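You operate a simulated robot arm through the tools that you are given. There is no shell and no other tool. Be economical: measure what you need, move in short steps, check, and stop when the job is done.

The job below is to be done with a simulated two-armed robot. You get a single attempt, and the scene is never put back.

JOB
Take the bag on the top of the work table and put it away on the bottom shelf of the tower. Then stack the 30 W bulb from the top of the work table on top of the 50 W bulb. Then take the cloth on the top of the work table and put it away on the bench top. The order counts.

Only the result counts: the job must be done as asked and must still hold three seconds after the hand-in. Knocking over, shifting, dropping, spilling or breaking anything else fails it. Flat cloth is picked up by pressing the open fingertips on it (5 to 10 N) and closing them slowly along it; thin cloth reads only 2 to 8 mm in the jaws.

ROBOT AND FRAMES
Two 7-joint arms with two-finger parallel grippers on one trunk, on a base that drives. Base frame: it is fixed to the floor where the robot stands at the start and does not move with it; the origin is under the middle of the robot, x ahead of it, y to its left, z up. Units: m, degrees, N and s.
The left shoulder is at the start at [0.07, 0.134, 1.176], the right one opposite. With the tool pointing down near the work surface each hand reaches from about 0.1 to 0.64 m from the robot's upright axis, wherever it stands, measured 20 degrees to its own side. Places, roughly: bench top [-5.4, 2, 0.9]; bottom shelf of the tower [-3.7, 3.8, 0.9]. Payload 1.57 kg a hand.
The tool frame of a hand sits at the grasp point between the pads (the TCP): z along the fingers, y along the line on which they close. The tips reach 0.03 m beyond it. The gripper opens to 0.08 m. The fingers are 0.017 m wide and 0.012 m thick; the gripper's body (0.04 by 0.082 m) begins 0.08 m behind the TCP.
Orientation is told as [roll, pitch, yaw] about the base's x, y, z axes, in that order, counted from this pose: with the fingers straight down and closing along the base's y, the tool's x points along the base's -x, its y along +y and its z along -z.

CONTROLS
- The arms move only by the tool play_rows. It takes "left_targets", "right_targets" or both (then of equal length, played together; a hand with none holds still); each is a list of rows, each an object of numbers (a shift or turn left out is 0, a gripper value left out holds the last): "tx", "ty", "tz": the shift along the tool's x, y, z in m; "ax", "ay", "az": the turn, a rotation vector about the tool's x, y, z in degrees; "gripper": the finger opening in m, from 0 to 0.08. In form: [{"tx": .., "ty": .., "tz": .., "ax": .., "ay": .., "az": .., "gripper": ..}, ...]. A call has 1 to 8 rows; each row shifts and turns the commanded pose from where the row before left it, along the tool's axes as they then stand. Rows are played at 5 a second. More than 0.05 m and 8.6 degrees between two rows, or a gripper value outside its range, and nothing of the call is played. A pose out of reach is approached as far as the arm can. The call stops where the force on the tool passes 40 N (or 10 N more than at its start, if that is more) or the arm is blocked; 0.2 s more then pass. The fingers move at their own pace (about 0.153 m/s each) and stop on an object; they squeeze with about 24 N. The grip force told is the motor's: it shows also when the fingers shut on nothing. Time passes only in rows, and 0.2 s behind the last, so rows that do not move let the fingers close. It gives the time, the measured TCP pose, the force on the tool (base axes), the opening and the grip force at its end, in the units of the frame above (readings bear some noise), with the torque about the TCP (base axes, N m) and any sound that the robot's microphone picked up.
- Cameras (640 x 400 px; columns grow to the right, rows downward): "scene" is now at [0.1337, 0.0414, 1.4044]; the picture's right is [0.47, -0.88, 0.00], its down [-0.55, -0.29, -0.79] and it looks along [0.69, 0.37, -0.62] (base axes); focal length 283 px, centre (320, 200). "left" rides on the left gripper at [0.072, 0.007, -0.122] in its tool frame; the picture's right is [-0.09, 1.00, 0.00], its down [-0.84, -0.08, -0.54] and it looks along [-0.54, -0.05, 0.84] (tool axes); focal length 238 px, centre (320, 200). "right" rides on the right gripper at [0.072, -0.007, -0.122] in its tool frame; the picture's right is [0.09, 1.00, 0.00], its down [-0.84, 0.08, -0.54] and it looks along [-0.54, 0.05, 0.84] (tool axes); focal length 238 px, centre (320, 200). There is no depth. A picture from a camera that has moved, and an enlarged one, comes with that camera's place and axes in the base frame and with its lens. The place of the scene camera against the robot may be out by one fixed shift of up to 0.012 m in any direction.
- snapshot(camera): a new picture of that camera. It takes no simulated time.
- move_column(by): slides the trunk up (or, below 0, down) by that many m; the arms and the scene camera ride with it, the base frame stays. It gives what a move gives, with no picture.
- roll_base(legs): drives the robot by 1 to 6 legs, each [ahead, left, turn to the left] in m, m and degrees, along the robot's own axes; the way and the turn of a leg run together, so that a leg with both is an arc; at most 1.5 m and 180 degrees a leg. The arms and the cameras ride along, it lands a little off, and it stops where it bumps. It gives what a move gives.
- aim_head(pan, tilt): turns the head with the scene camera to pan (to the left, within 86 degrees either way) and tilt (down, from -29 to 69), counted from straight ahead of the robot. It gives what a move gives.
- close_up(camera, box): a new picture of the part [left, top, right, bottom] of that camera's present view, enlarged. It takes no simulated time.
- sign_off(): hands the job in; it is judged then, once.

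Work in short steps. Places have to be worked out from the pictures, the camera data and where the tool is seen: move nearer, look again, correct. Check each grasp and each placing, and mend what went wrong. You have 165 turns and 118 pictures in all, those below and enlarged ones among them. Open the grippers and draw the arms clear of the work before you hand the job in, unless the task says otherwise; then end with one line.

The tools are called after "Request:" by a JSON object that holds its "api" and its "payload". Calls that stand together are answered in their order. play_rows: Moves the arms, as the interface text tells. Its arguments: {"type":"object","properties":{"left_targets":{"type":"array","items":{"type":"object","properties":{"tx":{"type":"number"},"ty":{"type":"number"},"tz":{"type":"number"},"ax":{"type":"number"},"ay":{"type":"number"},"az":{"type":"number"},"gripper":{"type":"number"}}}},"right_targets":{"type":"array","items":{"type":"object","properties":{"tx":{"type":"number"},"ty":{"type":"number"},"tz":{"type":"number"},"ax":{"type":"number"},"ay":{"type":"number"},"az":{"type":"number"},"gripper":{"type":"number"}}}}},"required":[]} The other tools are called the same way: move_column (by) slides the trunk up or down; roll_base (legs) drives the base; aim_head (pan, tilt) turns the head that bears the scene camera; snapshot (camera) takes a picture; close_up (camera, box) takes an enlarged picture of a part of a camera's view; sign_off () hands the job in.

At the start:

```text
time_s: 0.0
left_tool_pos: [0.2816, 0.3511, 1.1472]
left_tcp_rot: [0.1, 0.0, -0.2]
left_ft_force: [0.5, -0.8, -0.6]
left_ft_torque: [0.03, 0.04, 0.02]
left_width: 0.0798
left_gripper_force: 0.0
right_tool_pos: [0.384, 0.0605, 1.1771]
right_tcp_rot: [-0.1, 0.0, 0.0]
right_ft_force: [-0.7, -0.5, -0.5]
right_ft_torque: [-0.04, 0.03, 0.03]
right_width: 0.0801
right_gripper_force: 0.0
trunk travel left (down, up): [-0.75, 0.19]
robot x, y, heading: [0.0011, 0.0022, 0.1]
head pan, tilt: [28.0, 38.1]
```

scene: 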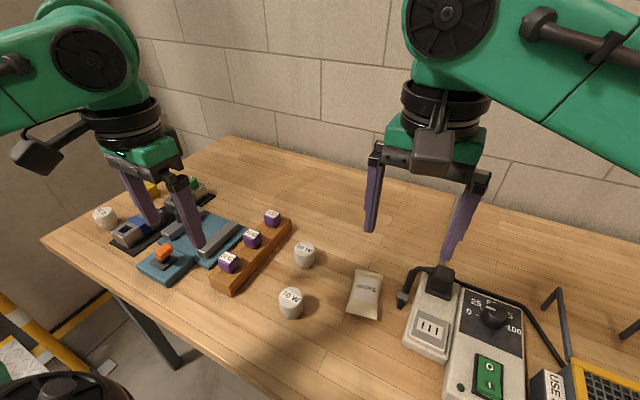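
right: 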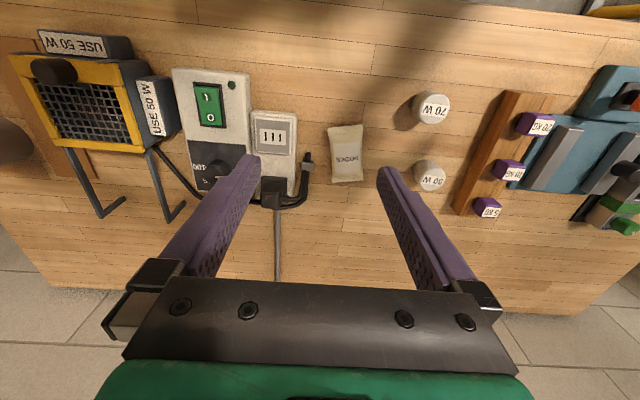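
left: 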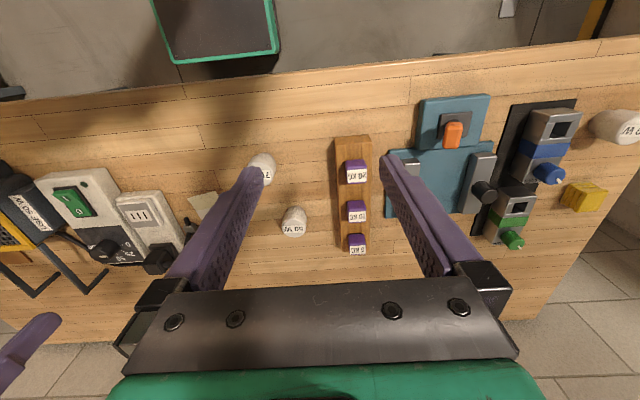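

I begin by reading the labels: I see three white bulbs, a small bag and maybe a cloth; I take enlarged views to tell them apart.

Request:
{"api": "close_up", "payload": {"camera": "scene", "box": [200, 180, 420, 340]}}

Request:
{"api": "close_up", "payload": {"camera": "left", "box": [440, 80, 640, 260]}}

Request:
{"api": "close_up", "payload": {"camera": "right", "box": [300, 60, 500, 220]}}

Request:
{"api": "close_up", "payload": {"camera": "scene", "box": [60, 150, 240, 300]}}

```text
2.50 times, centred on (310, 260) of scene
camera zoom: at [0.1337, 0.0414, 1.4044], right [0.47, -0.88, 0.0], down [-0.55, -0.29, -0.79], along [0.69, 0.37, -0.62], focal length 707 px, centre (345, 50)
```

zoom: 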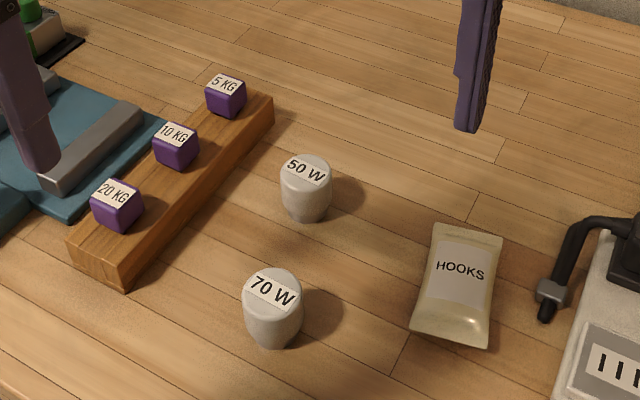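

```text
2.22 times, centred on (540, 170) of left
camera zoom: at [0.21, 0.3585, 1.2684], right [0.09, 1.0, 0.0], down [0.84, -0.08, 0.54], along [0.54, -0.05, -0.84], focal length 530 px, centre (-169, 267)
```

zoom: 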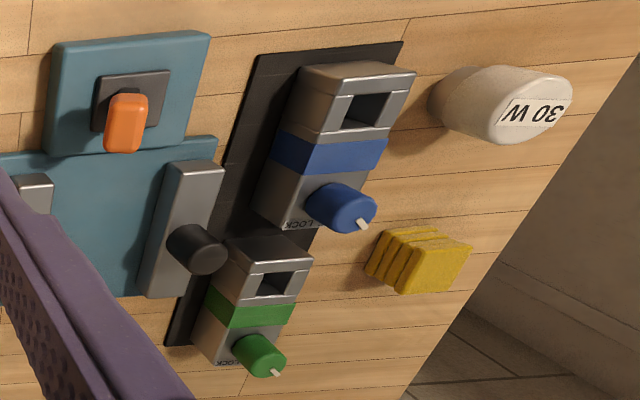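

```text
2.50 times, centred on (400, 140) of right
camera zoom: at [0.3127, 0.0539, 1.2967], right [-0.09, 1.0, 0.0], down [0.84, 0.08, 0.54], along [0.54, 0.05, -0.84], focal length 596 px, centre (120, 350)
```

zoom: 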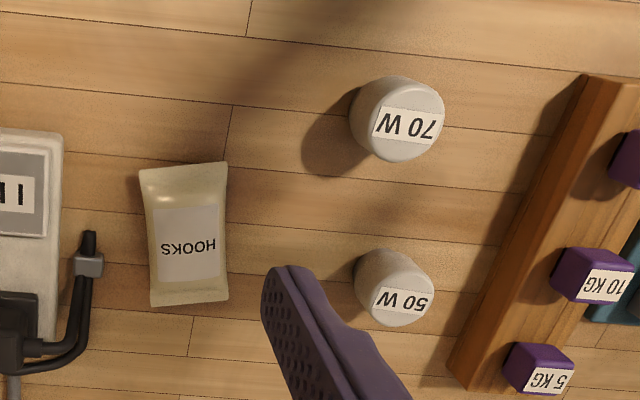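

```text
2.67 times, centred on (150, 225) of scene
camera zoom: at [0.1337, 0.0414, 1.4044], right [0.47, -0.88, 0.0], down [-0.55, -0.29, -0.79], along [0.69, 0.37, -0.62], focal length 754 px, centre (773, 133)
```

zoom: 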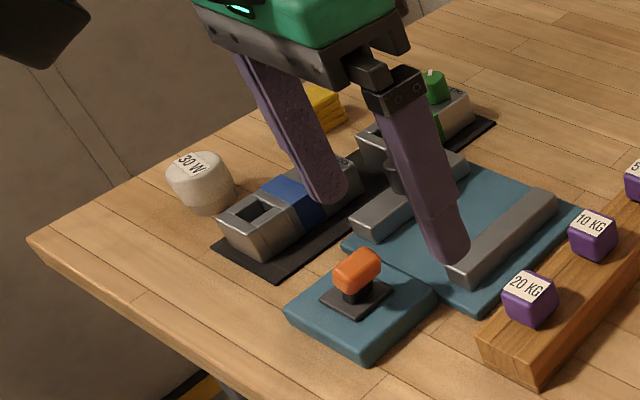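

The labels are clear: bag "HOOKS" near (0.468, 0.116, 0.89), the 50 W bulb beside the 70 W one, the 30 W bulb on the left edge, and a yellow folded cloth next to it. Before choosing a grasp I back off and turn to see what the tower shelf looks like.

Request:
{"api": "roll_base", "payload": {"legs": [[-0.6, 0, 0], [0, 0, 100]]}}

Request:
{"api": "aim_head", "payload": {"pan": 30, "tilt": 8}}

Request:
{"api": "snapshot", "payload": {"camera": "scene"}}

```text
time_s: 7.6
left_tool_pos: [-0.9903, 0.2158, 1.1461]
left_tcp_rot: [0.1, 0.0, 100.3]
left_ft_force: [0.3, 0.0, 0.1]
left_ft_torque: [0.0, -0.01, 0.0]
left_width: 0.0801
left_gripper_force: 0.1
right_tool_pos: [-0.7244, 0.3698, 1.1769]
right_tcp_rot: [0.1, 0.0, 100.4]
right_ft_force: [-1.0, 0.1, -0.3]
right_ft_torque: [0.01, 0.01, 0.01]
right_width: 0.0803
right_gripper_force: 0.0
trunk travel left (down, up): [-0.75, 0.19]
robot x, y, heading: [-0.5955, 0.0001, 100.4]
head pan, tilt: [28.0, 38.1]
```

```text
time_s: 8.6
left_tool_pos: [-0.9913, 0.2155, 1.1468]
left_tcp_rot: [0.1, 0.1, 100.2]
left_ft_force: [0.7, 0.1, -0.6]
left_ft_torque: [0.01, -0.01, -0.02]
left_width: 0.0797
left_gripper_force: 0.0
right_tool_pos: [-0.7245, 0.3699, 1.1762]
right_tcp_rot: [0.0, 0.0, 100.4]
right_ft_force: [0.6, 0.0, 0.9]
right_ft_torque: [-0.03, 0.01, 0.0]
right_width: 0.0803
right_gripper_force: 0.1
trunk travel left (down, up): [-0.75, 0.19]
robot x, y, heading: [-0.5962, 0.0061, 100.3]
head pan, tilt: [30.0, 8.0]
```

```text
110 pictures are left
camera scene: at [-0.657, 0.1229, 1.4525], right [0.76, 0.65, 0.0], down [0.09, -0.11, -0.99], along [-0.64, 0.75, -0.14], focal length 283 px, centre (320, 200)
```

scene: 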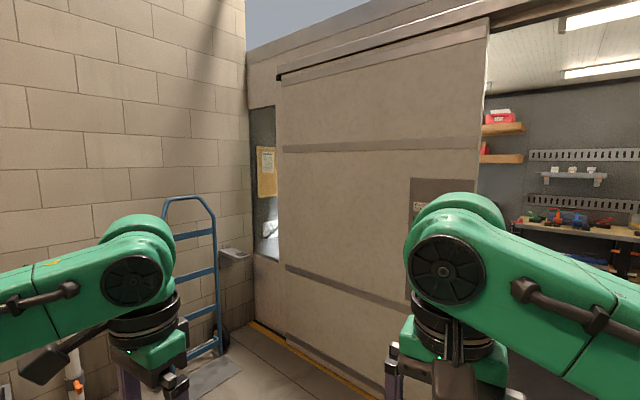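

A sliding door panel blocks the direct line; the room with shelves lies behind it. I pan right and left to see the openings.

Request:
{"api": "aim_head", "payload": {"pan": -15, "tilt": 12}}

Request:
{"api": "snapshot", "payload": {"camera": "scene"}}

Request:
{"api": "aim_head", "payload": {"pan": 75, "tilt": 12}}

Request:
{"api": "snapshot", "payload": {"camera": "scene"}}

```text
time_s: 9.7
left_tool_pos: [-0.9916, 0.2152, 1.1463]
left_tcp_rot: [0.1, 0.0, 100.2]
left_ft_force: [-0.3, 0.1, 0.6]
left_ft_torque: [-0.02, 0.02, -0.03]
left_width: 0.0799
left_gripper_force: 0.0
right_tool_pos: [-0.7235, 0.3694, 1.1768]
right_tcp_rot: [0.0, 0.0, 100.5]
right_ft_force: [1.0, -0.4, -0.3]
right_ft_torque: [0.01, -0.01, -0.06]
right_width: 0.08
right_gripper_force: 0.0
trunk travel left (down, up): [-0.75, 0.19]
robot x, y, heading: [-0.5991, 0.0023, 100.2]
head pan, tilt: [-15.0, 12.0]
```

```text
109 pictures are left
camera scene: at [-0.5896, 0.1452, 1.4461], right [1.0, -0.08, 0.0], down [-0.02, -0.21, -0.98], along [0.08, 0.97, -0.21], focal length 283 px, centre (320, 200)
```

scene: 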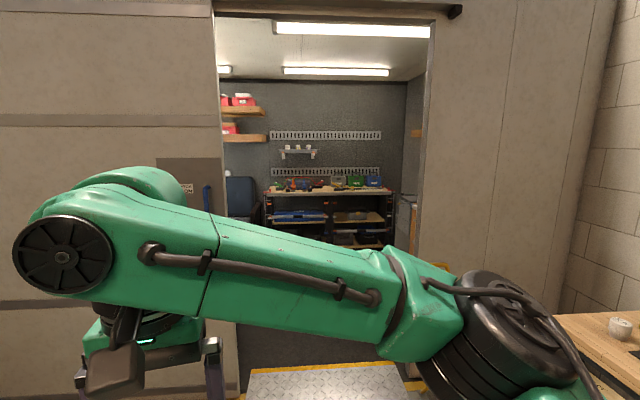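

```text
time_s: 11.3
left_tool_pos: [-0.9912, 0.2161, 1.1458]
left_tcp_rot: [0.2, -0.1, 100.3]
left_ft_force: [-0.1, -0.5, 0.2]
left_ft_torque: [-0.01, -0.04, 0.01]
left_width: 0.08
left_gripper_force: 0.1
right_tool_pos: [-0.7243, 0.3709, 1.1766]
right_tcp_rot: [0.0, 0.0, 100.4]
right_ft_force: [0.3, -0.2, -0.1]
right_ft_torque: [-0.02, 0.01, 0.01]
right_width: 0.0798
right_gripper_force: 0.0
trunk travel left (down, up): [-0.75, 0.19]
robot x, y, heading: [-0.5948, 0.0024, 100.3]
head pan, tilt: [75.0, 12.0]
```

```text
108 pictures are left
camera scene: at [-0.69, 0.0599, 1.4461], right [0.08, 1.0, 0.0], down [0.21, -0.02, -0.98], along [-0.97, 0.08, -0.21], focal length 283 px, centre (320, 200)
```

scene: 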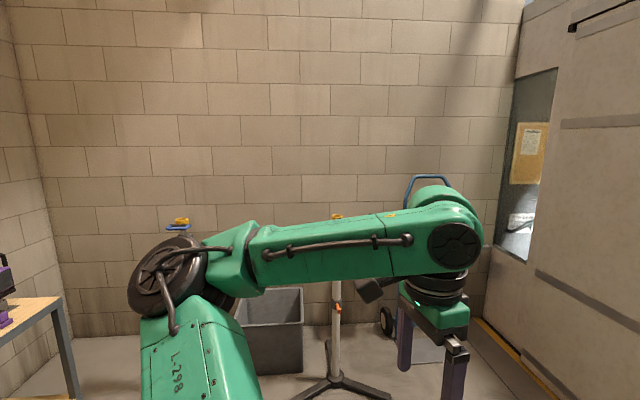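

The doorway spans roughly x -1.0 to 0.12 at y≈1.5, and the tower lies beyond it to the left. I scout with empty hands: align to heading 90°, centre on x≈-0.45, drive through and look left.

Request:
{"api": "roll_base", "payload": {"legs": [[0, 0, -10.3], [0, -0.15, 0], [1.2, 0, 0], [1.15, 0, 0]]}}

Request:
{"api": "aim_head", "payload": {"pan": 65, "tilt": 15}}

Request:
{"api": "snapshot", "payload": {"camera": "scene"}}

```text
time_s: 18.3
left_tool_pos: [-0.7791, 1.4379, 1.1306]
left_tcp_rot: [-1.6, -1.1, 89.4]
left_ft_force: [0.0, 0.4, 0.0]
left_ft_torque: [-0.05, -0.04, 0.0]
left_width: 0.08
left_gripper_force: 0.0
right_tool_pos: [-0.4724, 1.5415, 1.1484]
right_tcp_rot: [-0.6, 2.5, 88.2]
right_ft_force: [-1.0, 0.7, 0.9]
right_ft_torque: [-0.01, -0.04, 0.02]
right_width: 0.0799
right_gripper_force: 0.1
trunk travel left (down, up): [-0.75, 0.19]
robot x, y, heading: [-0.43, 1.1069, 88.2]
head pan, tilt: [75.0, 12.0]
stopped in leg 3: the robot was blocked; the commanded pose is now the measured one
```

```text
time_s: 19.0
left_tool_pos: [-0.7766, 1.4387, 1.1305]
left_tcp_rot: [-1.4, -1.0, 89.3]
left_ft_force: [-0.1, 0.4, -1.1]
left_ft_torque: [-0.03, -0.02, 0.02]
left_width: 0.0798
left_gripper_force: 0.0
right_tool_pos: [-0.4714, 1.5435, 1.149]
right_tcp_rot: [-0.5, 2.5, 88.1]
right_ft_force: [0.6, 0.0, -0.5]
right_ft_torque: [-0.03, -0.01, 0.0]
right_width: 0.0798
right_gripper_force: 0.0
trunk travel left (down, up): [-0.75, 0.19]
robot x, y, heading: [-0.4292, 1.103, 88.3]
head pan, tilt: [65.0, 15.0]
```

```text
107 pictures are left
camera scene: at [-0.507, 1.17, 1.4463], right [0.45, 0.89, 0.02], down [0.23, -0.1, -0.97], along [-0.86, 0.44, -0.25], focal length 283 px, centre (320, 200)
```

scene: 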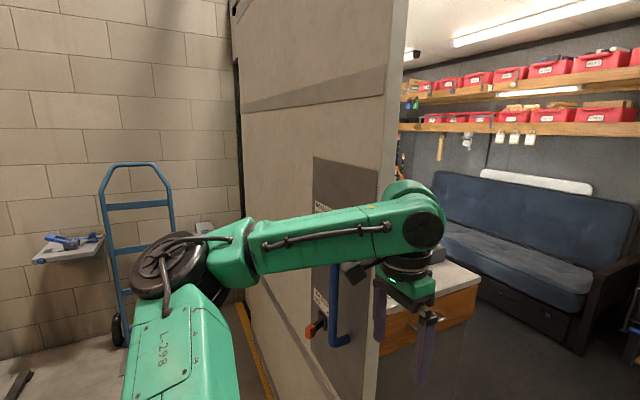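

The base was blocked at y≈1.11, probably by an arm against the door. I look to the right and down to find the contact and the free width.

Request:
{"api": "aim_head", "payload": {"pan": -45, "tilt": 25}}

Request:
{"api": "snapshot", "payload": {"camera": "scene"}}

Request:
{"api": "aim_head", "payload": {"pan": 10, "tilt": 45}}

Request:
{"api": "snapshot", "payload": {"camera": "scene"}}

```text
time_s: 20.9
left_tool_pos: [-0.7754, 1.4355, 1.1321]
left_tcp_rot: [-1.4, -1.1, 89.4]
left_ft_force: [0.4, 0.0, 0.4]
left_ft_torque: [0.02, -0.01, 0.0]
left_width: 0.0799
left_gripper_force: 0.1
right_tool_pos: [-0.4692, 1.5387, 1.1504]
right_tcp_rot: [-0.4, 2.3, 88.1]
right_ft_force: [-0.2, 1.3, -0.5]
right_ft_torque: [-0.02, 0.02, -0.03]
right_width: 0.0801
right_gripper_force: 0.1
trunk travel left (down, up): [-0.75, 0.19]
robot x, y, heading: [-0.4295, 1.1069, 88.2]
head pan, tilt: [-45.0, 25.0]
```

```text
106 pictures are left
camera scene: at [-0.3556, 1.1863, 1.4311], right [0.69, -0.73, -0.02], down [-0.31, -0.27, -0.91], along [0.66, 0.63, -0.41], focal length 283 px, centre (320, 200)
```

scene: 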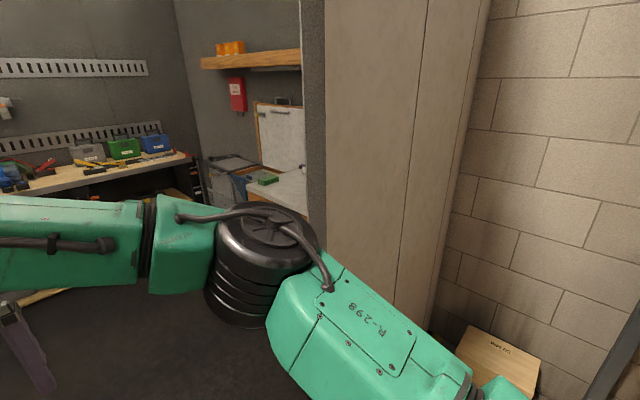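

```text
time_s: 22.1
left_tool_pos: [-0.7752, 1.4357, 1.1328]
left_tcp_rot: [-1.3, -1.1, 89.3]
left_ft_force: [-1.1, 0.2, -0.7]
left_ft_torque: [0.0, 0.01, 0.0]
left_width: 0.0801
left_gripper_force: 0.1
right_tool_pos: [-0.4709, 1.5382, 1.1495]
right_tcp_rot: [-0.3, 2.4, 88.1]
right_ft_force: [0.1, 0.0, 0.8]
right_ft_torque: [0.01, 0.04, 0.01]
right_width: 0.0801
right_gripper_force: 0.0
trunk travel left (down, up): [-0.75, 0.19]
robot x, y, heading: [-0.4334, 1.108, 88.2]
head pan, tilt: [10.0, 45.0]
```

```text
105 pictures are left
camera scene: at [-0.4342, 1.2043, 1.4009], right [0.99, 0.14, 0.0], down [0.1, -0.68, -0.72], along [-0.1, 0.72, -0.69], focal length 283 px, centre (320, 200)
```

scene: 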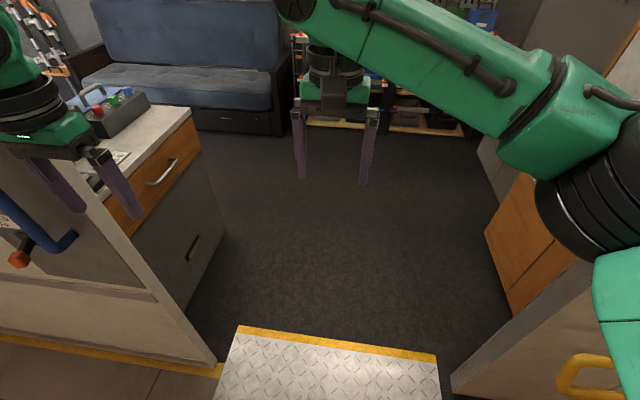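

Neither arm seems to touch anything, so the base itself may have met the metal ramp plate. I look steeply down ahead.

Request:
{"api": "aim_head", "payload": {"pan": 0, "tilt": 69}}

Request:
{"api": "snapshot", "payload": {"camera": "scene"}}

Request:
{"api": "snapshot", "payload": {"camera": "left"}}

Request:
{"api": "aim_head", "payload": {"pan": 60, "tilt": 55}}

Request:
{"api": "snapshot", "payload": {"camera": "scene"}}

```text
time_s: 23.0
left_tool_pos: [-0.777, 1.4356, 1.1322]
left_tcp_rot: [-1.3, -1.0, 89.3]
left_ft_force: [0.3, -0.3, 0.3]
left_ft_torque: [0.01, -0.02, -0.02]
left_width: 0.0801
left_gripper_force: 0.0
right_tool_pos: [-0.4702, 1.5377, 1.1506]
right_tcp_rot: [-0.3, 2.3, 88.2]
right_ft_force: [0.1, -0.5, 0.4]
right_ft_torque: [0.02, 0.0, 0.04]
right_width: 0.08
right_gripper_force: 0.0
trunk travel left (down, up): [-0.75, 0.19]
robot x, y, heading: [-0.4298, 1.1069, 88.6]
head pan, tilt: [0.0, 68.8]
```

```text
104 pictures are left
camera scene: at [-0.421, 1.1805, 1.3714], right [1.0, -0.03, 0.0], down [-0.03, -0.92, -0.39], along [0.01, 0.39, -0.92], focal length 283 px, centre (320, 200)
```

scene: 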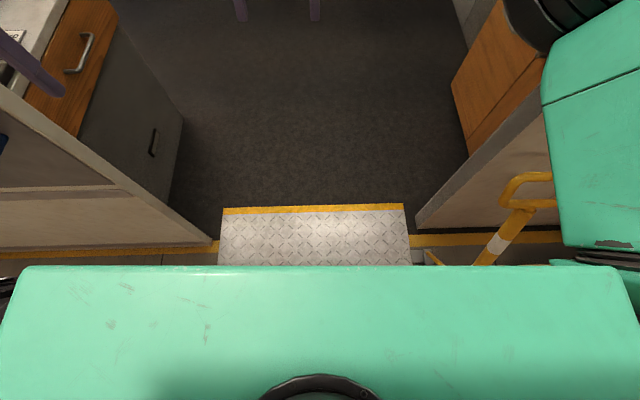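

```text
103 pictures are left
camera left: at [-0.7862, 1.363, 1.253], right [-0.99, 0.1, -0.02], down [0.08, 0.83, 0.56], along [0.08, 0.55, -0.83], focal length 238 px, centre (320, 200)
```

left: 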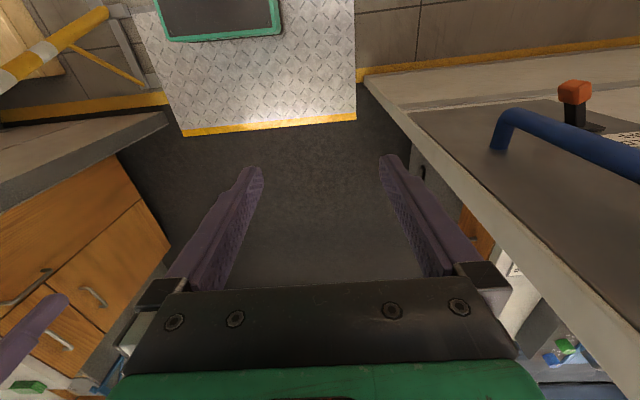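

```text
time_s: 24.3
left_tool_pos: [-0.7768, 1.4357, 1.1325]
left_tcp_rot: [-1.4, -1.1, 89.3]
left_ft_force: [-0.1, -0.5, -0.7]
left_ft_torque: [-0.02, 0.0, 0.01]
left_width: 0.08
left_gripper_force: 0.0
right_tool_pos: [-0.4699, 1.5384, 1.1491]
right_tcp_rot: [-0.3, 2.3, 88.1]
right_ft_force: [-0.7, 0.2, -0.2]
right_ft_torque: [0.01, 0.03, -0.01]
right_width: 0.08
right_gripper_force: 0.1
trunk travel left (down, up): [-0.75, 0.19]
robot x, y, heading: [-0.4331, 1.1079, 88.4]
head pan, tilt: [60.0, 55.0]
```

```text
102 pictures are left
camera scene: at [-0.4839, 1.1622, 1.3863], right [0.53, 0.85, 0.02], down [0.7, -0.42, -0.58], along [-0.49, 0.32, -0.81], focal length 283 px, centre (320, 200)
```

scene: 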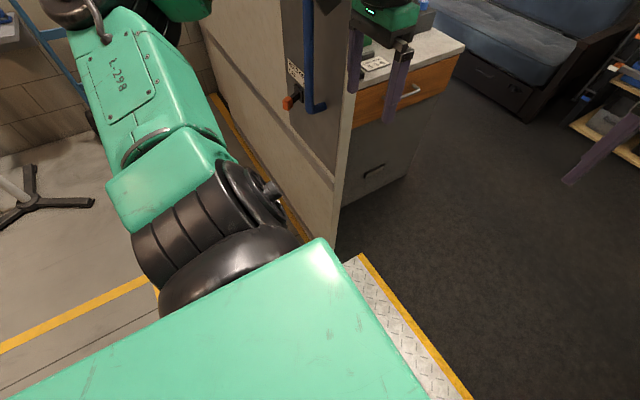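

The camera shows the base slightly nose-up, so its front likely hit the plate or the yellow rail. I back up 0.5 m and look at the threshold from a distance.

Request:
{"api": "roll_base", "payload": {"legs": [[-0.7, 0, 0]]}}

Request:
{"api": "aim_head", "payload": {"pan": 0, "tilt": 38}}

Request:
{"api": "snapshot", "payload": {"camera": "scene"}}

```text
time_s: 25.0
left_tool_pos: [-0.7758, 1.4799, 1.1428]
left_tcp_rot: [-1.2, -6.2, 88.6]
left_ft_force: [-0.2, 0.9, 0.6]
left_ft_torque: [0.01, 0.02, -0.01]
left_width: 0.0799
left_gripper_force: 0.1
right_tool_pos: [-0.4629, 1.576, 1.1174]
right_tcp_rot: [-1.1, 4.5, 89.3]
right_ft_force: [0.5, -0.4, 0.6]
right_ft_torque: [-0.02, 0.01, -0.04]
right_width: 0.0803
right_gripper_force: 0.0
trunk travel left (down, up): [-0.75, 0.19]
robot x, y, heading: [-0.4292, 1.1027, 88.2]
head pan, tilt: [60.0, 55.0]
stopped in leg 1: the robot was blocked; the commanded pose is now the measured one
```

```text
time_s: 26.3
left_tool_pos: [-0.7763, 1.4793, 1.1419]
left_tcp_rot: [-1.3, -6.0, 88.5]
left_ft_force: [0.6, -0.5, 0.3]
left_ft_torque: [-0.01, -0.02, 0.0]
left_width: 0.08
left_gripper_force: 0.0
right_tool_pos: [-0.4637, 1.5761, 1.1188]
right_tcp_rot: [-1.0, 4.5, 89.2]
right_ft_force: [-0.2, -0.5, 0.5]
right_ft_torque: [0.0, -0.02, 0.03]
right_width: 0.0799
right_gripper_force: 0.1
trunk travel left (down, up): [-0.75, 0.19]
robot x, y, heading: [-0.4302, 1.1052, 88.4]
head pan, tilt: [0.0, 38.0]
```

```text
101 pictures are left
camera scene: at [-0.4202, 1.2082, 1.4112], right [1.0, -0.03, 0.0], down [-0.02, -0.6, -0.8], along [0.02, 0.8, -0.6], focal length 283 px, centre (320, 200)
```

scene: 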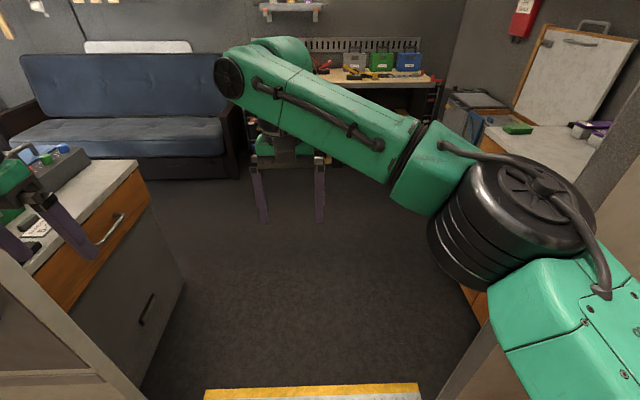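

Backing was reported blocked as well, so something is touching; I look at both sides of the robot at low tilt before pushing again.

Request:
{"api": "aim_head", "payload": {"pan": -80, "tilt": 50}}

Request:
{"api": "snapshot", "payload": {"camera": "scene"}}

Request:
{"api": "aim_head", "payload": {"pan": 84, "tilt": 40}}

Request:
{"api": "snapshot", "payload": {"camera": "scene"}}

Request:
{"api": "snapshot", "payload": {"camera": "right"}}

```text
time_s: 27.9
left_tool_pos: [-0.776, 1.4795, 1.142]
left_tcp_rot: [-1.3, -6.0, 88.5]
left_ft_force: [0.0, -0.1, -0.6]
left_ft_torque: [0.02, -0.01, 0.01]
left_width: 0.0798
left_gripper_force: 0.0
right_tool_pos: [-0.4631, 1.5757, 1.1186]
right_tcp_rot: [-1.0, 4.5, 89.2]
right_ft_force: [-0.4, 0.0, 0.4]
right_ft_torque: [0.01, -0.01, 0.0]
right_width: 0.08
right_gripper_force: 0.1
trunk travel left (down, up): [-0.75, 0.19]
robot x, y, heading: [-0.4334, 1.1023, 88.4]
head pan, tilt: [-80.0, 50.0]
```

```text
100 pictures are left
camera scene: at [-0.3465, 1.1332, 1.3923], right [0.14, -0.99, -0.02], down [-0.76, -0.09, -0.65], along [0.64, 0.11, -0.76], focal length 283 px, centre (320, 200)
```

scene: 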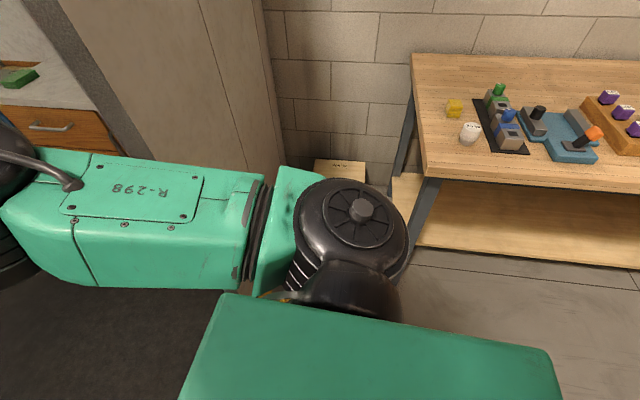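

```text
time_s: 30.4
left_tool_pos: [-0.7761, 1.4775, 1.1413]
left_tcp_rot: [-1.3, -6.0, 88.7]
left_ft_force: [1.5, -0.3, -0.7]
left_ft_torque: [-0.02, 0.01, 0.02]
left_width: 0.08
left_gripper_force: 0.1
right_tool_pos: [-0.4635, 1.5755, 1.1186]
right_tcp_rot: [-1.0, 4.5, 89.2]
right_ft_force: [0.6, 0.0, -0.7]
right_ft_torque: [0.0, 0.03, 0.01]
right_width: 0.0801
right_gripper_force: 0.0
trunk travel left (down, up): [-0.75, 0.19]
robot x, y, heading: [-0.4303, 1.1025, 88.0]
head pan, tilt: [84.0, 40.0]
```

```text
99 pictures are left
camera scene: at [-0.507, 1.1333, 1.4063], right [0.14, 0.99, 0.02], down [0.64, -0.07, -0.77], along [-0.76, 0.12, -0.64], focal length 283 px, centre (320, 200)
```

scene: 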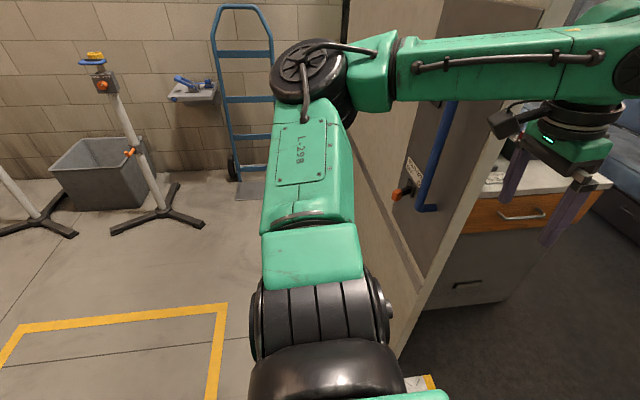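

```text
98 pictures are left
camera right: at [-0.4605, 1.5131, 1.2443], right [-1.0, -0.08, -0.01], down [-0.08, 0.88, 0.47], along [-0.03, 0.47, -0.88], focal length 238 px, centre (320, 200)
```

right: 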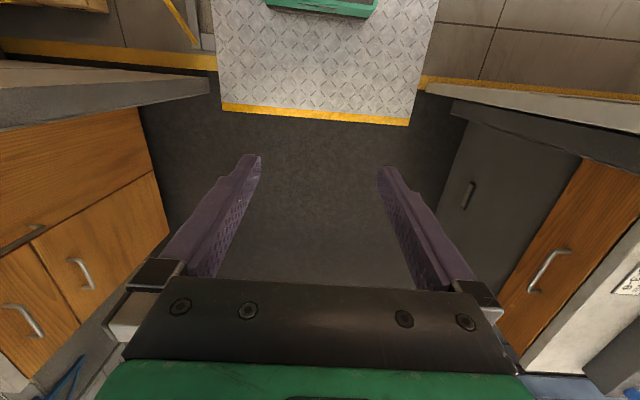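

I see the front of the narrow base already over the plate, arms apparently free. I try a short backward leg again.

Request:
{"api": "roll_base", "payload": {"legs": [[-0.1, 0, 0]]}}

```text
time_s: 31.1
left_tool_pos: [-0.7701, 1.5251, 1.13]
left_tcp_rot: [-1.0, -6.8, 87.7]
left_ft_force: [0.1, 0.4, 0.8]
left_ft_torque: [0.02, -0.01, -0.02]
left_width: 0.0799
left_gripper_force: 0.1
right_tool_pos: [-0.4671, 1.5892, 1.0837]
right_tcp_rot: [-2.4, 6.3, 94.4]
right_ft_force: [0.1, -0.2, -0.1]
right_ft_torque: [-0.03, 0.02, 0.05]
right_width: 0.08
right_gripper_force: 0.0
trunk travel left (down, up): [-0.75, 0.19]
robot x, y, heading: [-0.4307, 1.096, 88.0]
head pan, tilt: [84.0, 40.0]
stopped in leg 1: the robot was blocked; the commanded pose is now the measured one
```

Still held. I look steeply down beside the robot on each side to find what the base is caught on.

Request:
{"api": "aim_head", "payload": {"pan": -86, "tilt": 69}}

Request:
{"api": "snapshot", "payload": {"camera": "scene"}}

Request:
{"api": "close_up", "payload": {"camera": "right", "box": [120, 0, 480, 140]}}

Request:
{"api": "snapshot", "payload": {"camera": "left"}}

```text
time_s: 33.7
left_tool_pos: [-0.7708, 1.5216, 1.1301]
left_tcp_rot: [-1.1, -6.6, 87.7]
left_ft_force: [-0.5, 0.1, 0.6]
left_ft_torque: [-0.03, -0.01, 0.0]
left_width: 0.0799
left_gripper_force: 0.1
right_tool_pos: [-0.4666, 1.5873, 1.0856]
right_tcp_rot: [-2.4, 6.3, 94.2]
right_ft_force: [0.9, -0.1, 1.1]
right_ft_torque: [0.0, -0.02, -0.02]
right_width: 0.0799
right_gripper_force: 0.0
trunk travel left (down, up): [-0.75, 0.19]
robot x, y, heading: [-0.4317, 1.0977, 88.1]
head pan, tilt: [-85.9, 68.8]
```

```text
97 pictures are left
camera scene: at [-0.3671, 1.1189, 1.3701], right [0.04, -1.0, -0.02], down [-0.93, -0.03, -0.36], along [0.36, 0.04, -0.93], focal length 283 px, centre (320, 200)
```

scene: 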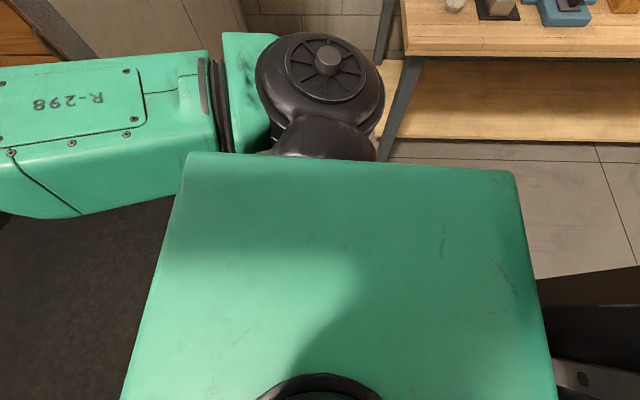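

```text
1.78 times, centred on (300, 70) of right
camera zoom: at [-0.4607, 1.5284, 1.2123], right [-0.99, -0.17, -0.03], down [-0.16, 0.88, 0.45], along [-0.05, 0.44, -0.9], focal length 424 px, centre (356, 431)
```

zoom: 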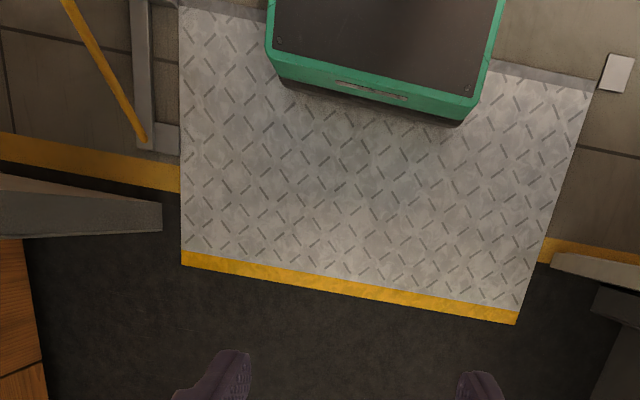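

```text
95 pictures are left
camera left: at [-0.7829, 1.4379, 1.2434], right [-0.99, 0.13, -0.01], down [0.1, 0.76, 0.64], along [0.09, 0.63, -0.77], focal length 238 px, centre (320, 200)
```

left: 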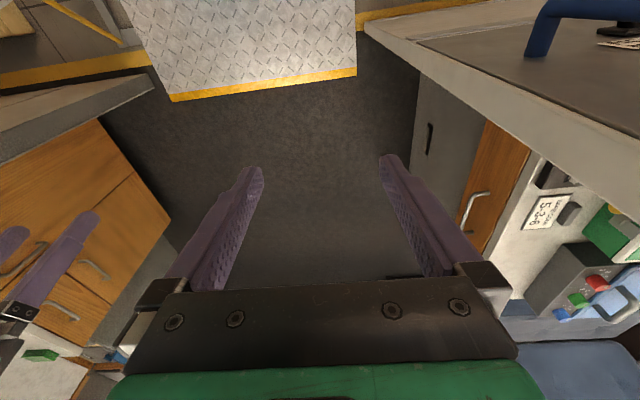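

I check that the arms respond: I pull both hands back toward the robot and up a little, which also shifts the weight back.

Request:
{"api": "play_rows", "payload": {"left_targets": [{"tx": 0.04, "tz": -0.02, "ay": -4}, {"tx": 0.04, "tz": -0.02, "ay": -3}, {"tx": 0.04, "tz": -0.02}, {}], "right_targets": [{"tx": 0.04, "tz": -0.03, "ay": 3}, {"tx": 0.04, "tz": -0.03, "ay": 3}, {"tx": 0.04, "tz": -0.03, "az": 4}, {}]}}

```text
time_s: 34.0
left_tool_pos: [-0.7729, 1.5269, 1.134]
left_tcp_rot: [-1.0, -8.9, 87.7]
left_ft_force: [-0.5, 0.5, 0.0]
left_ft_torque: [0.03, 0.02, 0.03]
left_width: 0.08
left_gripper_force: 0.1
right_tool_pos: [-0.467, 1.5792, 1.0833]
right_tcp_rot: [-2.7, 8.1, 96.4]
right_ft_force: [0.5, 0.5, -0.1]
right_ft_torque: [0.0, 0.02, -0.02]
right_width: 0.0801
right_gripper_force: 0.0
trunk travel left (down, up): [-0.75, 0.19]
robot x, y, heading: [-0.4307, 1.0998, 88.5]
head pan, tilt: [-85.9, 68.8]
stopped in row 1 (left hand): the arm was blocked; the commanded pose is now the measured one
```

The left arm reported a block on that first row. I probe each arm with a tiny pure lift to learn which direction is free.

Request:
{"api": "play_rows", "payload": {"left_targets": [{"tz": -0.01}, {"tz": -0.01}, {}]}}

Request:
{"api": "play_rows", "payload": {"right_targets": [{"tz": -0.01}, {"tz": -0.01}, {}]}}

```text
time_s: 34.3
left_tool_pos: [-0.7685, 1.5532, 1.1236]
left_tcp_rot: [-1.0, -7.6, 87.2]
left_ft_force: [-0.6, 0.7, -0.2]
left_ft_torque: [-0.02, 0.04, 0.01]
left_width: 0.0799
left_gripper_force: 0.0
right_tool_pos: [-0.4558, 1.5906, 1.0648]
right_tcp_rot: [-2.3, 9.5, 96.5]
right_ft_force: [0.0, 0.3, 0.6]
right_ft_torque: [-0.05, -0.03, 0.0]
right_width: 0.0802
right_gripper_force: 0.0
trunk travel left (down, up): [-0.75, 0.19]
robot x, y, heading: [-0.4299, 1.0978, 88.2]
head pan, tilt: [-85.9, 68.8]
stopped in row 1 (left hand): the arm was blocked; the commanded pose is now the measured one
```

```text
time_s: 34.7
left_tool_pos: [-0.7655, 1.576, 1.1078]
left_tcp_rot: [-1.0, -6.4, 86.9]
left_ft_force: [-0.3, 0.4, 0.0]
left_ft_torque: [-0.02, 0.02, -0.01]
left_width: 0.0799
left_gripper_force: 0.0
right_tool_pos: [-0.4456, 1.5925, 1.0503]
right_tcp_rot: [-2.0, 10.3, 96.4]
right_ft_force: [0.6, 0.4, -0.6]
right_ft_torque: [-0.01, 0.02, 0.0]
right_width: 0.08
right_gripper_force: 0.0
trunk travel left (down, up): [-0.75, 0.19]
robot x, y, heading: [-0.4293, 1.1008, 88.2]
head pan, tilt: [-85.9, 68.8]
stopped in row 1 (left hand): the arm was blocked; the commanded pose is now the measured one
```

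Both arms drift forward and down a bit at each interrupted call although no force is felt. I test whether simply holding still with empty rows settles.

Request:
{"api": "play_rows", "payload": {"left_targets": [{}, {}, {}], "right_targets": [{}, {}, {}]}}

Request:
{"api": "aim_head", "payload": {"pan": 80, "tilt": 20}}

Request:
{"api": "snapshot", "payload": {"camera": "scene"}}

```text
time_s: 35.0
left_tool_pos: [-0.7597, 1.6002, 1.0907]
left_tcp_rot: [-1.1, -5.4, 86.8]
left_ft_force: [0.1, 0.8, -0.2]
left_ft_torque: [-0.05, 0.0, 0.05]
left_width: 0.0801
left_gripper_force: 0.0
right_tool_pos: [-0.4332, 1.5967, 1.0313]
right_tcp_rot: [-1.8, 11.7, 96.3]
right_ft_force: [0.9, 1.2, -0.2]
right_ft_torque: [-0.06, 0.01, 0.0]
right_width: 0.08
right_gripper_force: 0.1
trunk travel left (down, up): [-0.75, 0.19]
robot x, y, heading: [-0.4329, 1.1012, 88.1]
head pan, tilt: [-85.9, 68.8]
stopped in row 1 (left hand): the arm was blocked; the commanded pose is now the measured one
```

```text
time_s: 37.5
left_tool_pos: [-0.7599, 1.5977, 1.0916]
left_tcp_rot: [-1.2, -5.2, 86.7]
left_ft_force: [0.6, -0.5, -0.2]
left_ft_torque: [0.0, 0.0, 0.01]
left_width: 0.08
left_gripper_force: 0.0
right_tool_pos: [-0.4354, 1.5954, 1.0336]
right_tcp_rot: [-1.7, 11.4, 96.4]
right_ft_force: [0.4, 0.2, 0.0]
right_ft_torque: [0.01, 0.02, 0.02]
right_width: 0.08
right_gripper_force: 0.1
trunk travel left (down, up): [-0.75, 0.19]
robot x, y, heading: [-0.4329, 1.0974, 88.3]
head pan, tilt: [80.0, 20.0]
```

```text
94 pictures are left
camera scene: at [-0.5141, 1.1341, 1.4379], right [0.2, 0.98, 0.02], down [0.34, -0.05, -0.94], along [-0.92, 0.2, -0.34], focal length 283 px, centre (320, 200)
```

scene: 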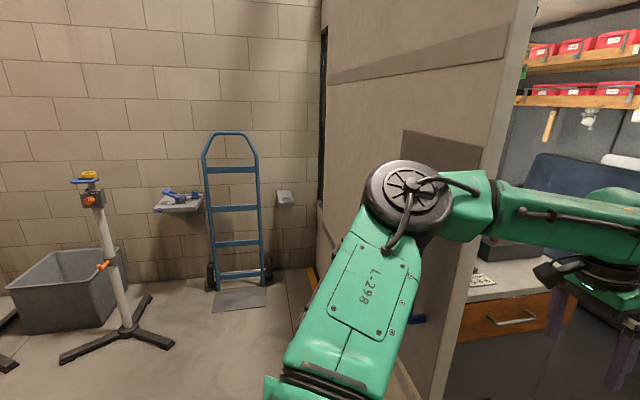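

The arms shift by a constant step each time a command starts, as if the base's slight tilt spoils the arm bookkeeping; the "block" is that mismatch. I test whether the trunk still moves, as a lower trunk reduces the lever.

Request:
{"api": "move_column", "payload": {"by": 0.03}}

Request:
{"api": "roll_base", "payload": {"legs": [[-1.4, 0, 0]]}}

```text
time_s: 37.9
left_tool_pos: [-0.7558, 1.6214, 1.0762]
left_tcp_rot: [-1.2, -3.9, 86.4]
left_ft_force: [1.1, -0.8, 0.0]
left_ft_torque: [-0.02, 0.04, 0.01]
left_width: 0.0801
left_gripper_force: 0.0
right_tool_pos: [-0.4233, 1.6003, 1.0173]
right_tcp_rot: [-1.5, 12.7, 96.4]
right_ft_force: [0.0, -0.1, 1.3]
right_ft_torque: [-0.04, 0.02, 0.02]
right_width: 0.0803
right_gripper_force: 0.1
trunk travel left (down, up): [-0.753, 0.187]
robot x, y, heading: [-0.4324, 1.1002, 88.4]
head pan, tilt: [80.0, 20.0]
stopped: the arm was blocked; the commanded pose is now the measured one
```

```text
time_s: 38.6
left_tool_pos: [-0.733, 1.6489, 1.032]
left_tcp_rot: [-2.1, 0.2, 83.7]
left_ft_force: [0.2, 1.3, -0.3]
left_ft_torque: [-0.02, 0.02, -0.03]
left_width: 0.0798
left_gripper_force: 0.1
right_tool_pos: [-0.4046, 1.5999, 0.9864]
right_tcp_rot: [-0.8, 14.8, 96.4]
right_ft_force: [0.4, 0.9, 0.5]
right_ft_torque: [-0.04, 0.03, -0.01]
right_width: 0.0799
right_gripper_force: 0.1
trunk travel left (down, up): [-0.753, 0.187]
robot x, y, heading: [-0.4318, 1.0989, 88.1]
head pan, tilt: [80.0, 20.0]
stopped in leg 1: the robot was blocked; the commanded pose is now the measured one
```

The trunk crept 3 mm, and arms sag each time. I command a strong up-and-back row on both arms to see whether they can follow at all.

Request:
{"api": "play_rows", "payload": {"left_targets": [{"tz": -0.035, "tx": 0.035}, {"tz": -0.035, "tx": 0.035}, {"tz": -0.035, "tx": 0.035}], "right_targets": [{"tz": -0.035, "tx": 0.035}, {"tz": -0.035, "tx": 0.035}, {"tz": -0.035, "tx": 0.035}]}}

Request:
{"api": "aim_head", "payload": {"pan": 60, "tilt": -5}}

Request:
{"api": "snapshot", "payload": {"camera": "scene"}}

```text
time_s: 38.9
left_tool_pos: [-0.7334, 1.6417, 1.0223]
left_tcp_rot: [-3.3, 2.5, 83.5]
left_ft_force: [1.0, -0.3, 0.1]
left_ft_torque: [0.03, 0.03, -0.02]
left_width: 0.0799
left_gripper_force: 0.1
right_tool_pos: [-0.3996, 1.5885, 0.9827]
right_tcp_rot: [-0.6, 17.4, 96.9]
right_ft_force: [0.4, 0.1, 0.6]
right_ft_torque: [0.02, 0.01, -0.03]
right_width: 0.0803
right_gripper_force: 0.1
trunk travel left (down, up): [-0.753, 0.187]
robot x, y, heading: [-0.4302, 1.0977, 88.5]
head pan, tilt: [80.0, 20.0]
stopped in row 1 (left hand): the arm was blocked; the commanded pose is now the measured one
```

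```text
time_s: 39.8
left_tool_pos: [-0.7329, 1.6435, 1.0214]
left_tcp_rot: [-3.0, 2.6, 83.4]
left_ft_force: [-0.4, -0.1, 0.3]
left_ft_torque: [0.0, 0.01, 0.02]
left_width: 0.08
left_gripper_force: 0.1
right_tool_pos: [-0.3997, 1.5909, 0.9837]
right_tcp_rot: [-0.7, 17.4, 96.8]
right_ft_force: [-0.4, 0.2, -0.4]
right_ft_torque: [0.01, -0.01, 0.03]
right_width: 0.0802
right_gripper_force: 0.1
trunk travel left (down, up): [-0.753, 0.187]
robot x, y, heading: [-0.4344, 1.0976, 88.1]
head pan, tilt: [60.0, -5.0]
```

```text
93 pictures are left
camera scene: at [-0.4971, 1.1597, 1.482], right [0.53, 0.85, 0.02], down [-0.07, 0.07, -0.99], along [-0.85, 0.52, 0.1], focal length 283 px, centre (320, 200)
```

scene: 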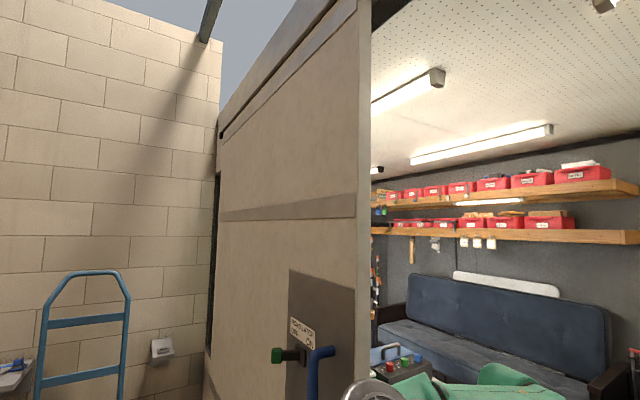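

The shoulders and head stay put; only the base tilt is wrong. I try freeing the base by a small left turn and a small sideways shift rather than fore-and-aft.

Request:
{"api": "roll_base", "payload": {"legs": [[0, 0, 6]]}}

```text
time_s: 40.5
left_tool_pos: [-0.7786, 1.6524, 1.0551]
left_tcp_rot: [-8.1, -2.2, 88.2]
left_ft_force: [0.1, -0.6, 0.6]
left_ft_torque: [0.04, 0.02, 0.03]
left_width: 0.0797
left_gripper_force: 0.0
right_tool_pos: [-0.388, 1.5885, 0.9561]
right_tcp_rot: [0.0, 19.5, 97.7]
right_ft_force: [0.1, -0.6, 0.0]
right_ft_torque: [0.02, -0.03, 0.0]
right_width: 0.0797
right_gripper_force: 0.0
trunk travel left (down, up): [-0.753, 0.187]
robot x, y, heading: [-0.4288, 1.0954, 89.2]
head pan, tilt: [60.0, -5.0]
stopped in leg 1: the robot was blocked; the commanded pose is now the measured one
```

The turn yielded about 1°. I try very short legs, which may complete before the stop triggers.

Request:
{"api": "roll_base", "payload": {"legs": [[-0.02, 0, 0]]}}

Request:
{"api": "snapshot", "payload": {"camera": "left"}}

Request:
{"api": "aim_head", "payload": {"pan": 65, "tilt": 30}}

Request:
{"api": "snapshot", "payload": {"camera": "scene"}}

```text
time_s: 41.3
left_tool_pos: [-0.8261, 1.6557, 1.106]
left_tcp_rot: [-12.0, -10.2, 95.4]
left_ft_force: [-0.2, 1.2, -0.6]
left_ft_torque: [0.01, -0.01, -0.01]
left_width: 0.08
left_gripper_force: 0.0
right_tool_pos: [-0.3728, 1.5814, 0.9308]
right_tcp_rot: [0.5, 21.8, 97.9]
right_ft_force: [0.0, -0.4, 1.0]
right_ft_torque: [-0.04, 0.03, 0.01]
right_width: 0.0798
right_gripper_force: 0.1
trunk travel left (down, up): [-0.753, 0.187]
robot x, y, heading: [-0.4247, 1.0934, 89.2]
head pan, tilt: [60.0, -5.0]
stopped in leg 1: the robot was blocked; the commanded pose is now the measured one
```

```text
92 pictures are left
camera left: at [-0.8492, 1.5638, 1.2096], right [-0.98, 0.04, -0.19], down [-0.1, 0.72, 0.69], along [0.16, 0.69, -0.7], focal length 238 px, centre (320, 200)
```

left: 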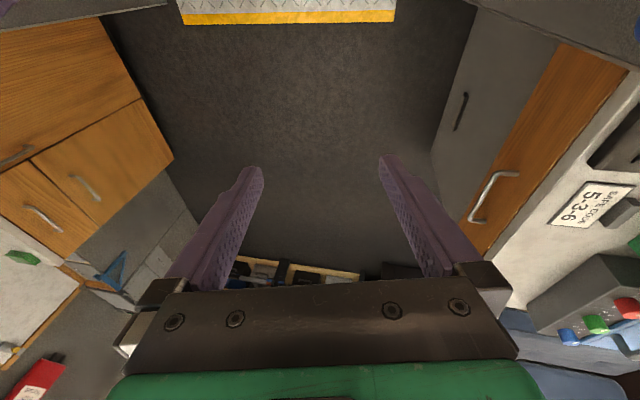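

```text
time_s: 42.3
left_tool_pos: [-0.8258, 1.6563, 1.1057]
left_tcp_rot: [-12.0, -10.1, 95.2]
left_ft_force: [0.2, -0.2, -0.7]
left_ft_torque: [-0.03, 0.04, 0.0]
left_width: 0.08
left_gripper_force: 0.0
right_tool_pos: [-0.3728, 1.5801, 0.9308]
right_tcp_rot: [0.5, 21.6, 97.9]
right_ft_force: [-0.1, 0.8, 0.2]
right_ft_torque: [0.03, -0.01, 0.0]
right_width: 0.08
right_gripper_force: 0.1
trunk travel left (down, up): [-0.753, 0.187]
robot x, y, heading: [-0.4315, 1.0925, 89.1]
head pan, tilt: [65.0, 30.0]
```

```text
91 pictures are left
camera scene: at [-0.5042, 1.1504, 1.4259], right [0.44, 0.9, 0.02], down [0.45, -0.2, -0.87], along [-0.78, 0.39, -0.49], focal length 283 px, centre (320, 200)
```

scene: 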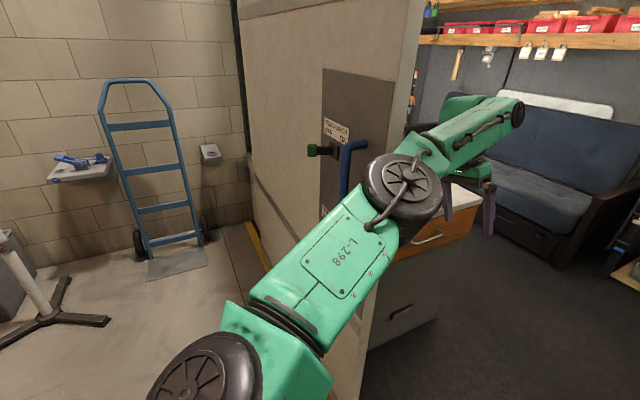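

The left forearm has drifted close to the door edge (elbow ≈(-0.84, 1.48)). I steer both arms with opposing single rows: left hand to the right with its tilt undone, right hand up and levelled.

Request:
{"api": "play_rows", "payload": {"left_targets": [{"ty": -0.045, "ax": -5, "ay": 6}], "right_targets": [{"tz": -0.04, "tx": 0.02, "ay": -8}]}}

Request:
{"api": "play_rows", "payload": {"left_targets": [{"ty": -0.045, "ax": -5, "ay": 6}], "right_targets": [{"tz": -0.04, "tx": 0.02, "ay": -8}]}}

```text
time_s: 42.6
left_tool_pos: [-0.8154, 1.6514, 1.1171]
left_tcp_rot: [-11.1, -7.9, 97.0]
left_ft_force: [0.8, 0.1, 0.3]
left_ft_torque: [0.01, 0.02, 0.0]
left_width: 0.0797
left_gripper_force: 0.1
left hand out of reach, approached as far as the arm can: row 1
right_tool_pos: [-0.3685, 1.5876, 0.9354]
right_tcp_rot: [6.6, 20.9, 94.8]
right_ft_force: [0.8, -0.3, 1.1]
right_ft_torque: [0.0, 0.06, 0.02]
right_width: 0.0803
right_gripper_force: 0.1
right hand out of reach, approached as far as the arm can: row 1
trunk travel left (down, up): [-0.753, 0.187]
robot x, y, heading: [-0.43, 1.0949, 89.0]
head pan, tilt: [65.0, 30.0]
stopped in row 1 (left hand): the arm was blocked; the commanded pose is now the measured one
```

```text
time_s: 43.0
left_tool_pos: [-0.8144, 1.6485, 1.1181]
left_tcp_rot: [-10.9, -6.5, 97.5]
left_ft_force: [0.1, 0.3, 0.3]
left_ft_torque: [-0.04, -0.06, -0.01]
left_width: 0.0802
left_gripper_force: 0.2
left hand out of reach, approached as far as the arm can: row 1
right_tool_pos: [-0.3655, 1.5822, 0.9215]
right_tcp_rot: [5.9, 22.1, 93.8]
right_ft_force: [0.7, -0.3, 0.5]
right_ft_torque: [-0.01, 0.02, 0.04]
right_width: 0.0802
right_gripper_force: 0.1
right hand out of reach, approached as far as the arm can: row 1
trunk travel left (down, up): [-0.753, 0.187]
robot x, y, heading: [-0.4264, 1.0926, 88.9]
head pan, tilt: [65.0, 30.0]
stopped in row 1 (left hand): the arm was blocked; the commanded pose is now the measured one
```

Now I concentrate on the base: several backward legs in a row, watching y and the left hand's x.

Request:
{"api": "roll_base", "payload": {"legs": [[-0.3, 0, 0]]}}

Request:
{"api": "roll_base", "payload": {"legs": [[-0.05, 0, 0]]}}

Request:
{"api": "roll_base", "payload": {"legs": [[-1.5, 0, 0]]}}

```text
time_s: 43.7
left_tool_pos: [-0.8179, 1.6566, 1.1276]
left_tcp_rot: [-12.6, -10.3, 100.8]
left_ft_force: [0.8, -0.2, 0.0]
left_ft_torque: [-0.02, 0.0, 0.04]
left_width: 0.0799
left_gripper_force: 0.0
right_tool_pos: [-0.3536, 1.5707, 0.9]
right_tcp_rot: [6.2, 24.2, 93.9]
right_ft_force: [0.3, 0.4, -0.6]
right_ft_torque: [0.0, -0.02, 0.0]
right_width: 0.08
right_gripper_force: 0.1
trunk travel left (down, up): [-0.753, 0.187]
robot x, y, heading: [-0.4295, 1.0895, 88.9]
head pan, tilt: [65.0, 30.0]
stopped in leg 1: the robot was blocked; the commanded pose is now the measured one
```

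```text
time_s: 44.6
left_tool_pos: [-0.8198, 1.612, 1.1256]
left_tcp_rot: [-12.6, -10.0, 100.7]
left_ft_force: [0.2, -0.2, 0.0]
left_ft_torque: [-0.06, -0.03, -0.01]
left_width: 0.08
left_gripper_force: 0.1
right_tool_pos: [-0.3544, 1.5247, 0.8996]
right_tcp_rot: [6.3, 24.5, 93.8]
right_ft_force: [-0.6, -0.4, -1.4]
right_ft_torque: [-0.05, 0.02, 0.01]
right_width: 0.08
right_gripper_force: 0.0
trunk travel left (down, up): [-0.753, 0.187]
robot x, y, heading: [-0.432, 1.0406, 89.1]
head pan, tilt: [65.0, 30.0]
```

```text
time_s: 52.1
left_tool_pos: [-0.8464, 0.1308, 1.1134]
left_tcp_rot: [-12.4, -9.1, 100.9]
left_ft_force: [-0.3, -0.4, -0.4]
left_ft_torque: [0.0, 0.04, 0.0]
left_width: 0.0801
left_gripper_force: 0.1
right_tool_pos: [-0.3808, 0.0412, 0.8863]
right_tcp_rot: [6.3, 25.6, 94.1]
right_ft_force: [-0.5, 0.0, -0.2]
right_ft_torque: [0.02, 0.0, 0.0]
right_width: 0.0798
right_gripper_force: 0.0
trunk travel left (down, up): [-0.753, 0.187]
robot x, y, heading: [-0.4572, -0.4615, 89.2]
head pan, tilt: [65.0, 30.0]
```

Freed: the base backed out cleanly to y≈-0.46. Now I look at the doorway from here, to understand the plate.

Request:
{"api": "aim_head", "payload": {"pan": 0, "tilt": 25}}

Request:
{"api": "snapshot", "payload": {"camera": "scene"}}

Request:
{"api": "close_up", "payload": {"camera": "scene", "box": [200, 130, 460, 300]}}

```text
time_s: 53.4
left_tool_pos: [-0.8468, 0.1307, 1.1137]
left_tcp_rot: [-12.4, -9.2, 101.0]
left_ft_force: [-0.7, 0.4, 0.8]
left_ft_torque: [-0.03, 0.02, -0.03]
left_width: 0.08
left_gripper_force: 0.1
right_tool_pos: [-0.3806, 0.0408, 0.8851]
right_tcp_rot: [6.3, 25.5, 94.1]
right_ft_force: [0.5, -0.3, -0.2]
right_ft_torque: [0.02, 0.0, -0.02]
right_width: 0.0801
right_gripper_force: 0.1
trunk travel left (down, up): [-0.753, 0.187]
robot x, y, heading: [-0.457, -0.4584, 89.3]
head pan, tilt: [0.0, 25.0]
```

```text
90 pictures are left
camera scene: at [-0.4468, -0.3179, 1.4284], right [1.0, -0.01, 0.0], down [-0.01, -0.42, -0.91], along [0.01, 0.91, -0.42], focal length 283 px, centre (320, 200)
```

scene: 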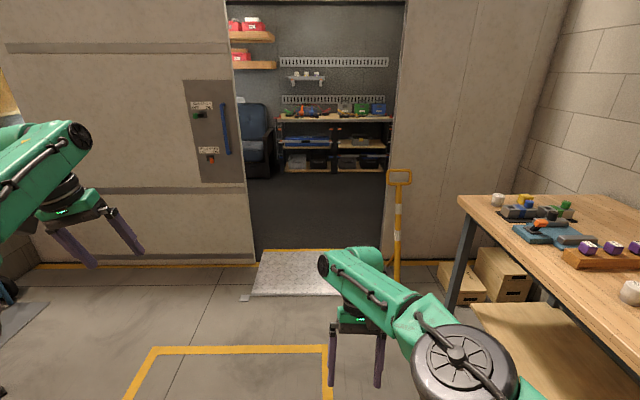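

```text
2.35 times, centred on (330, 215) of scene
camera zoom: at [-0.4468, -0.3179, 1.4284], right [1.0, -0.01, 0.0], down [-0.01, -0.42, -0.91], along [0.01, 0.91, -0.42], focal length 666 px, centre (296, 165)
```

zoom: 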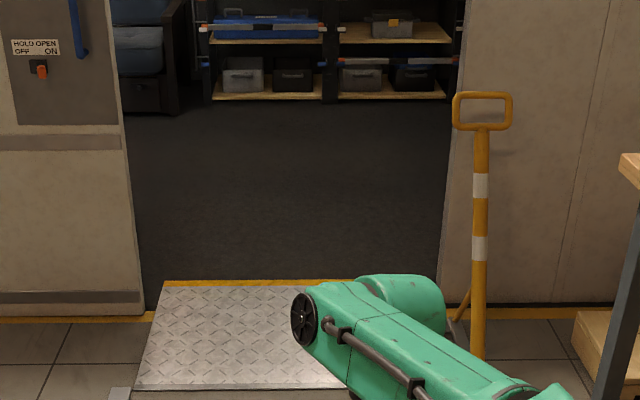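

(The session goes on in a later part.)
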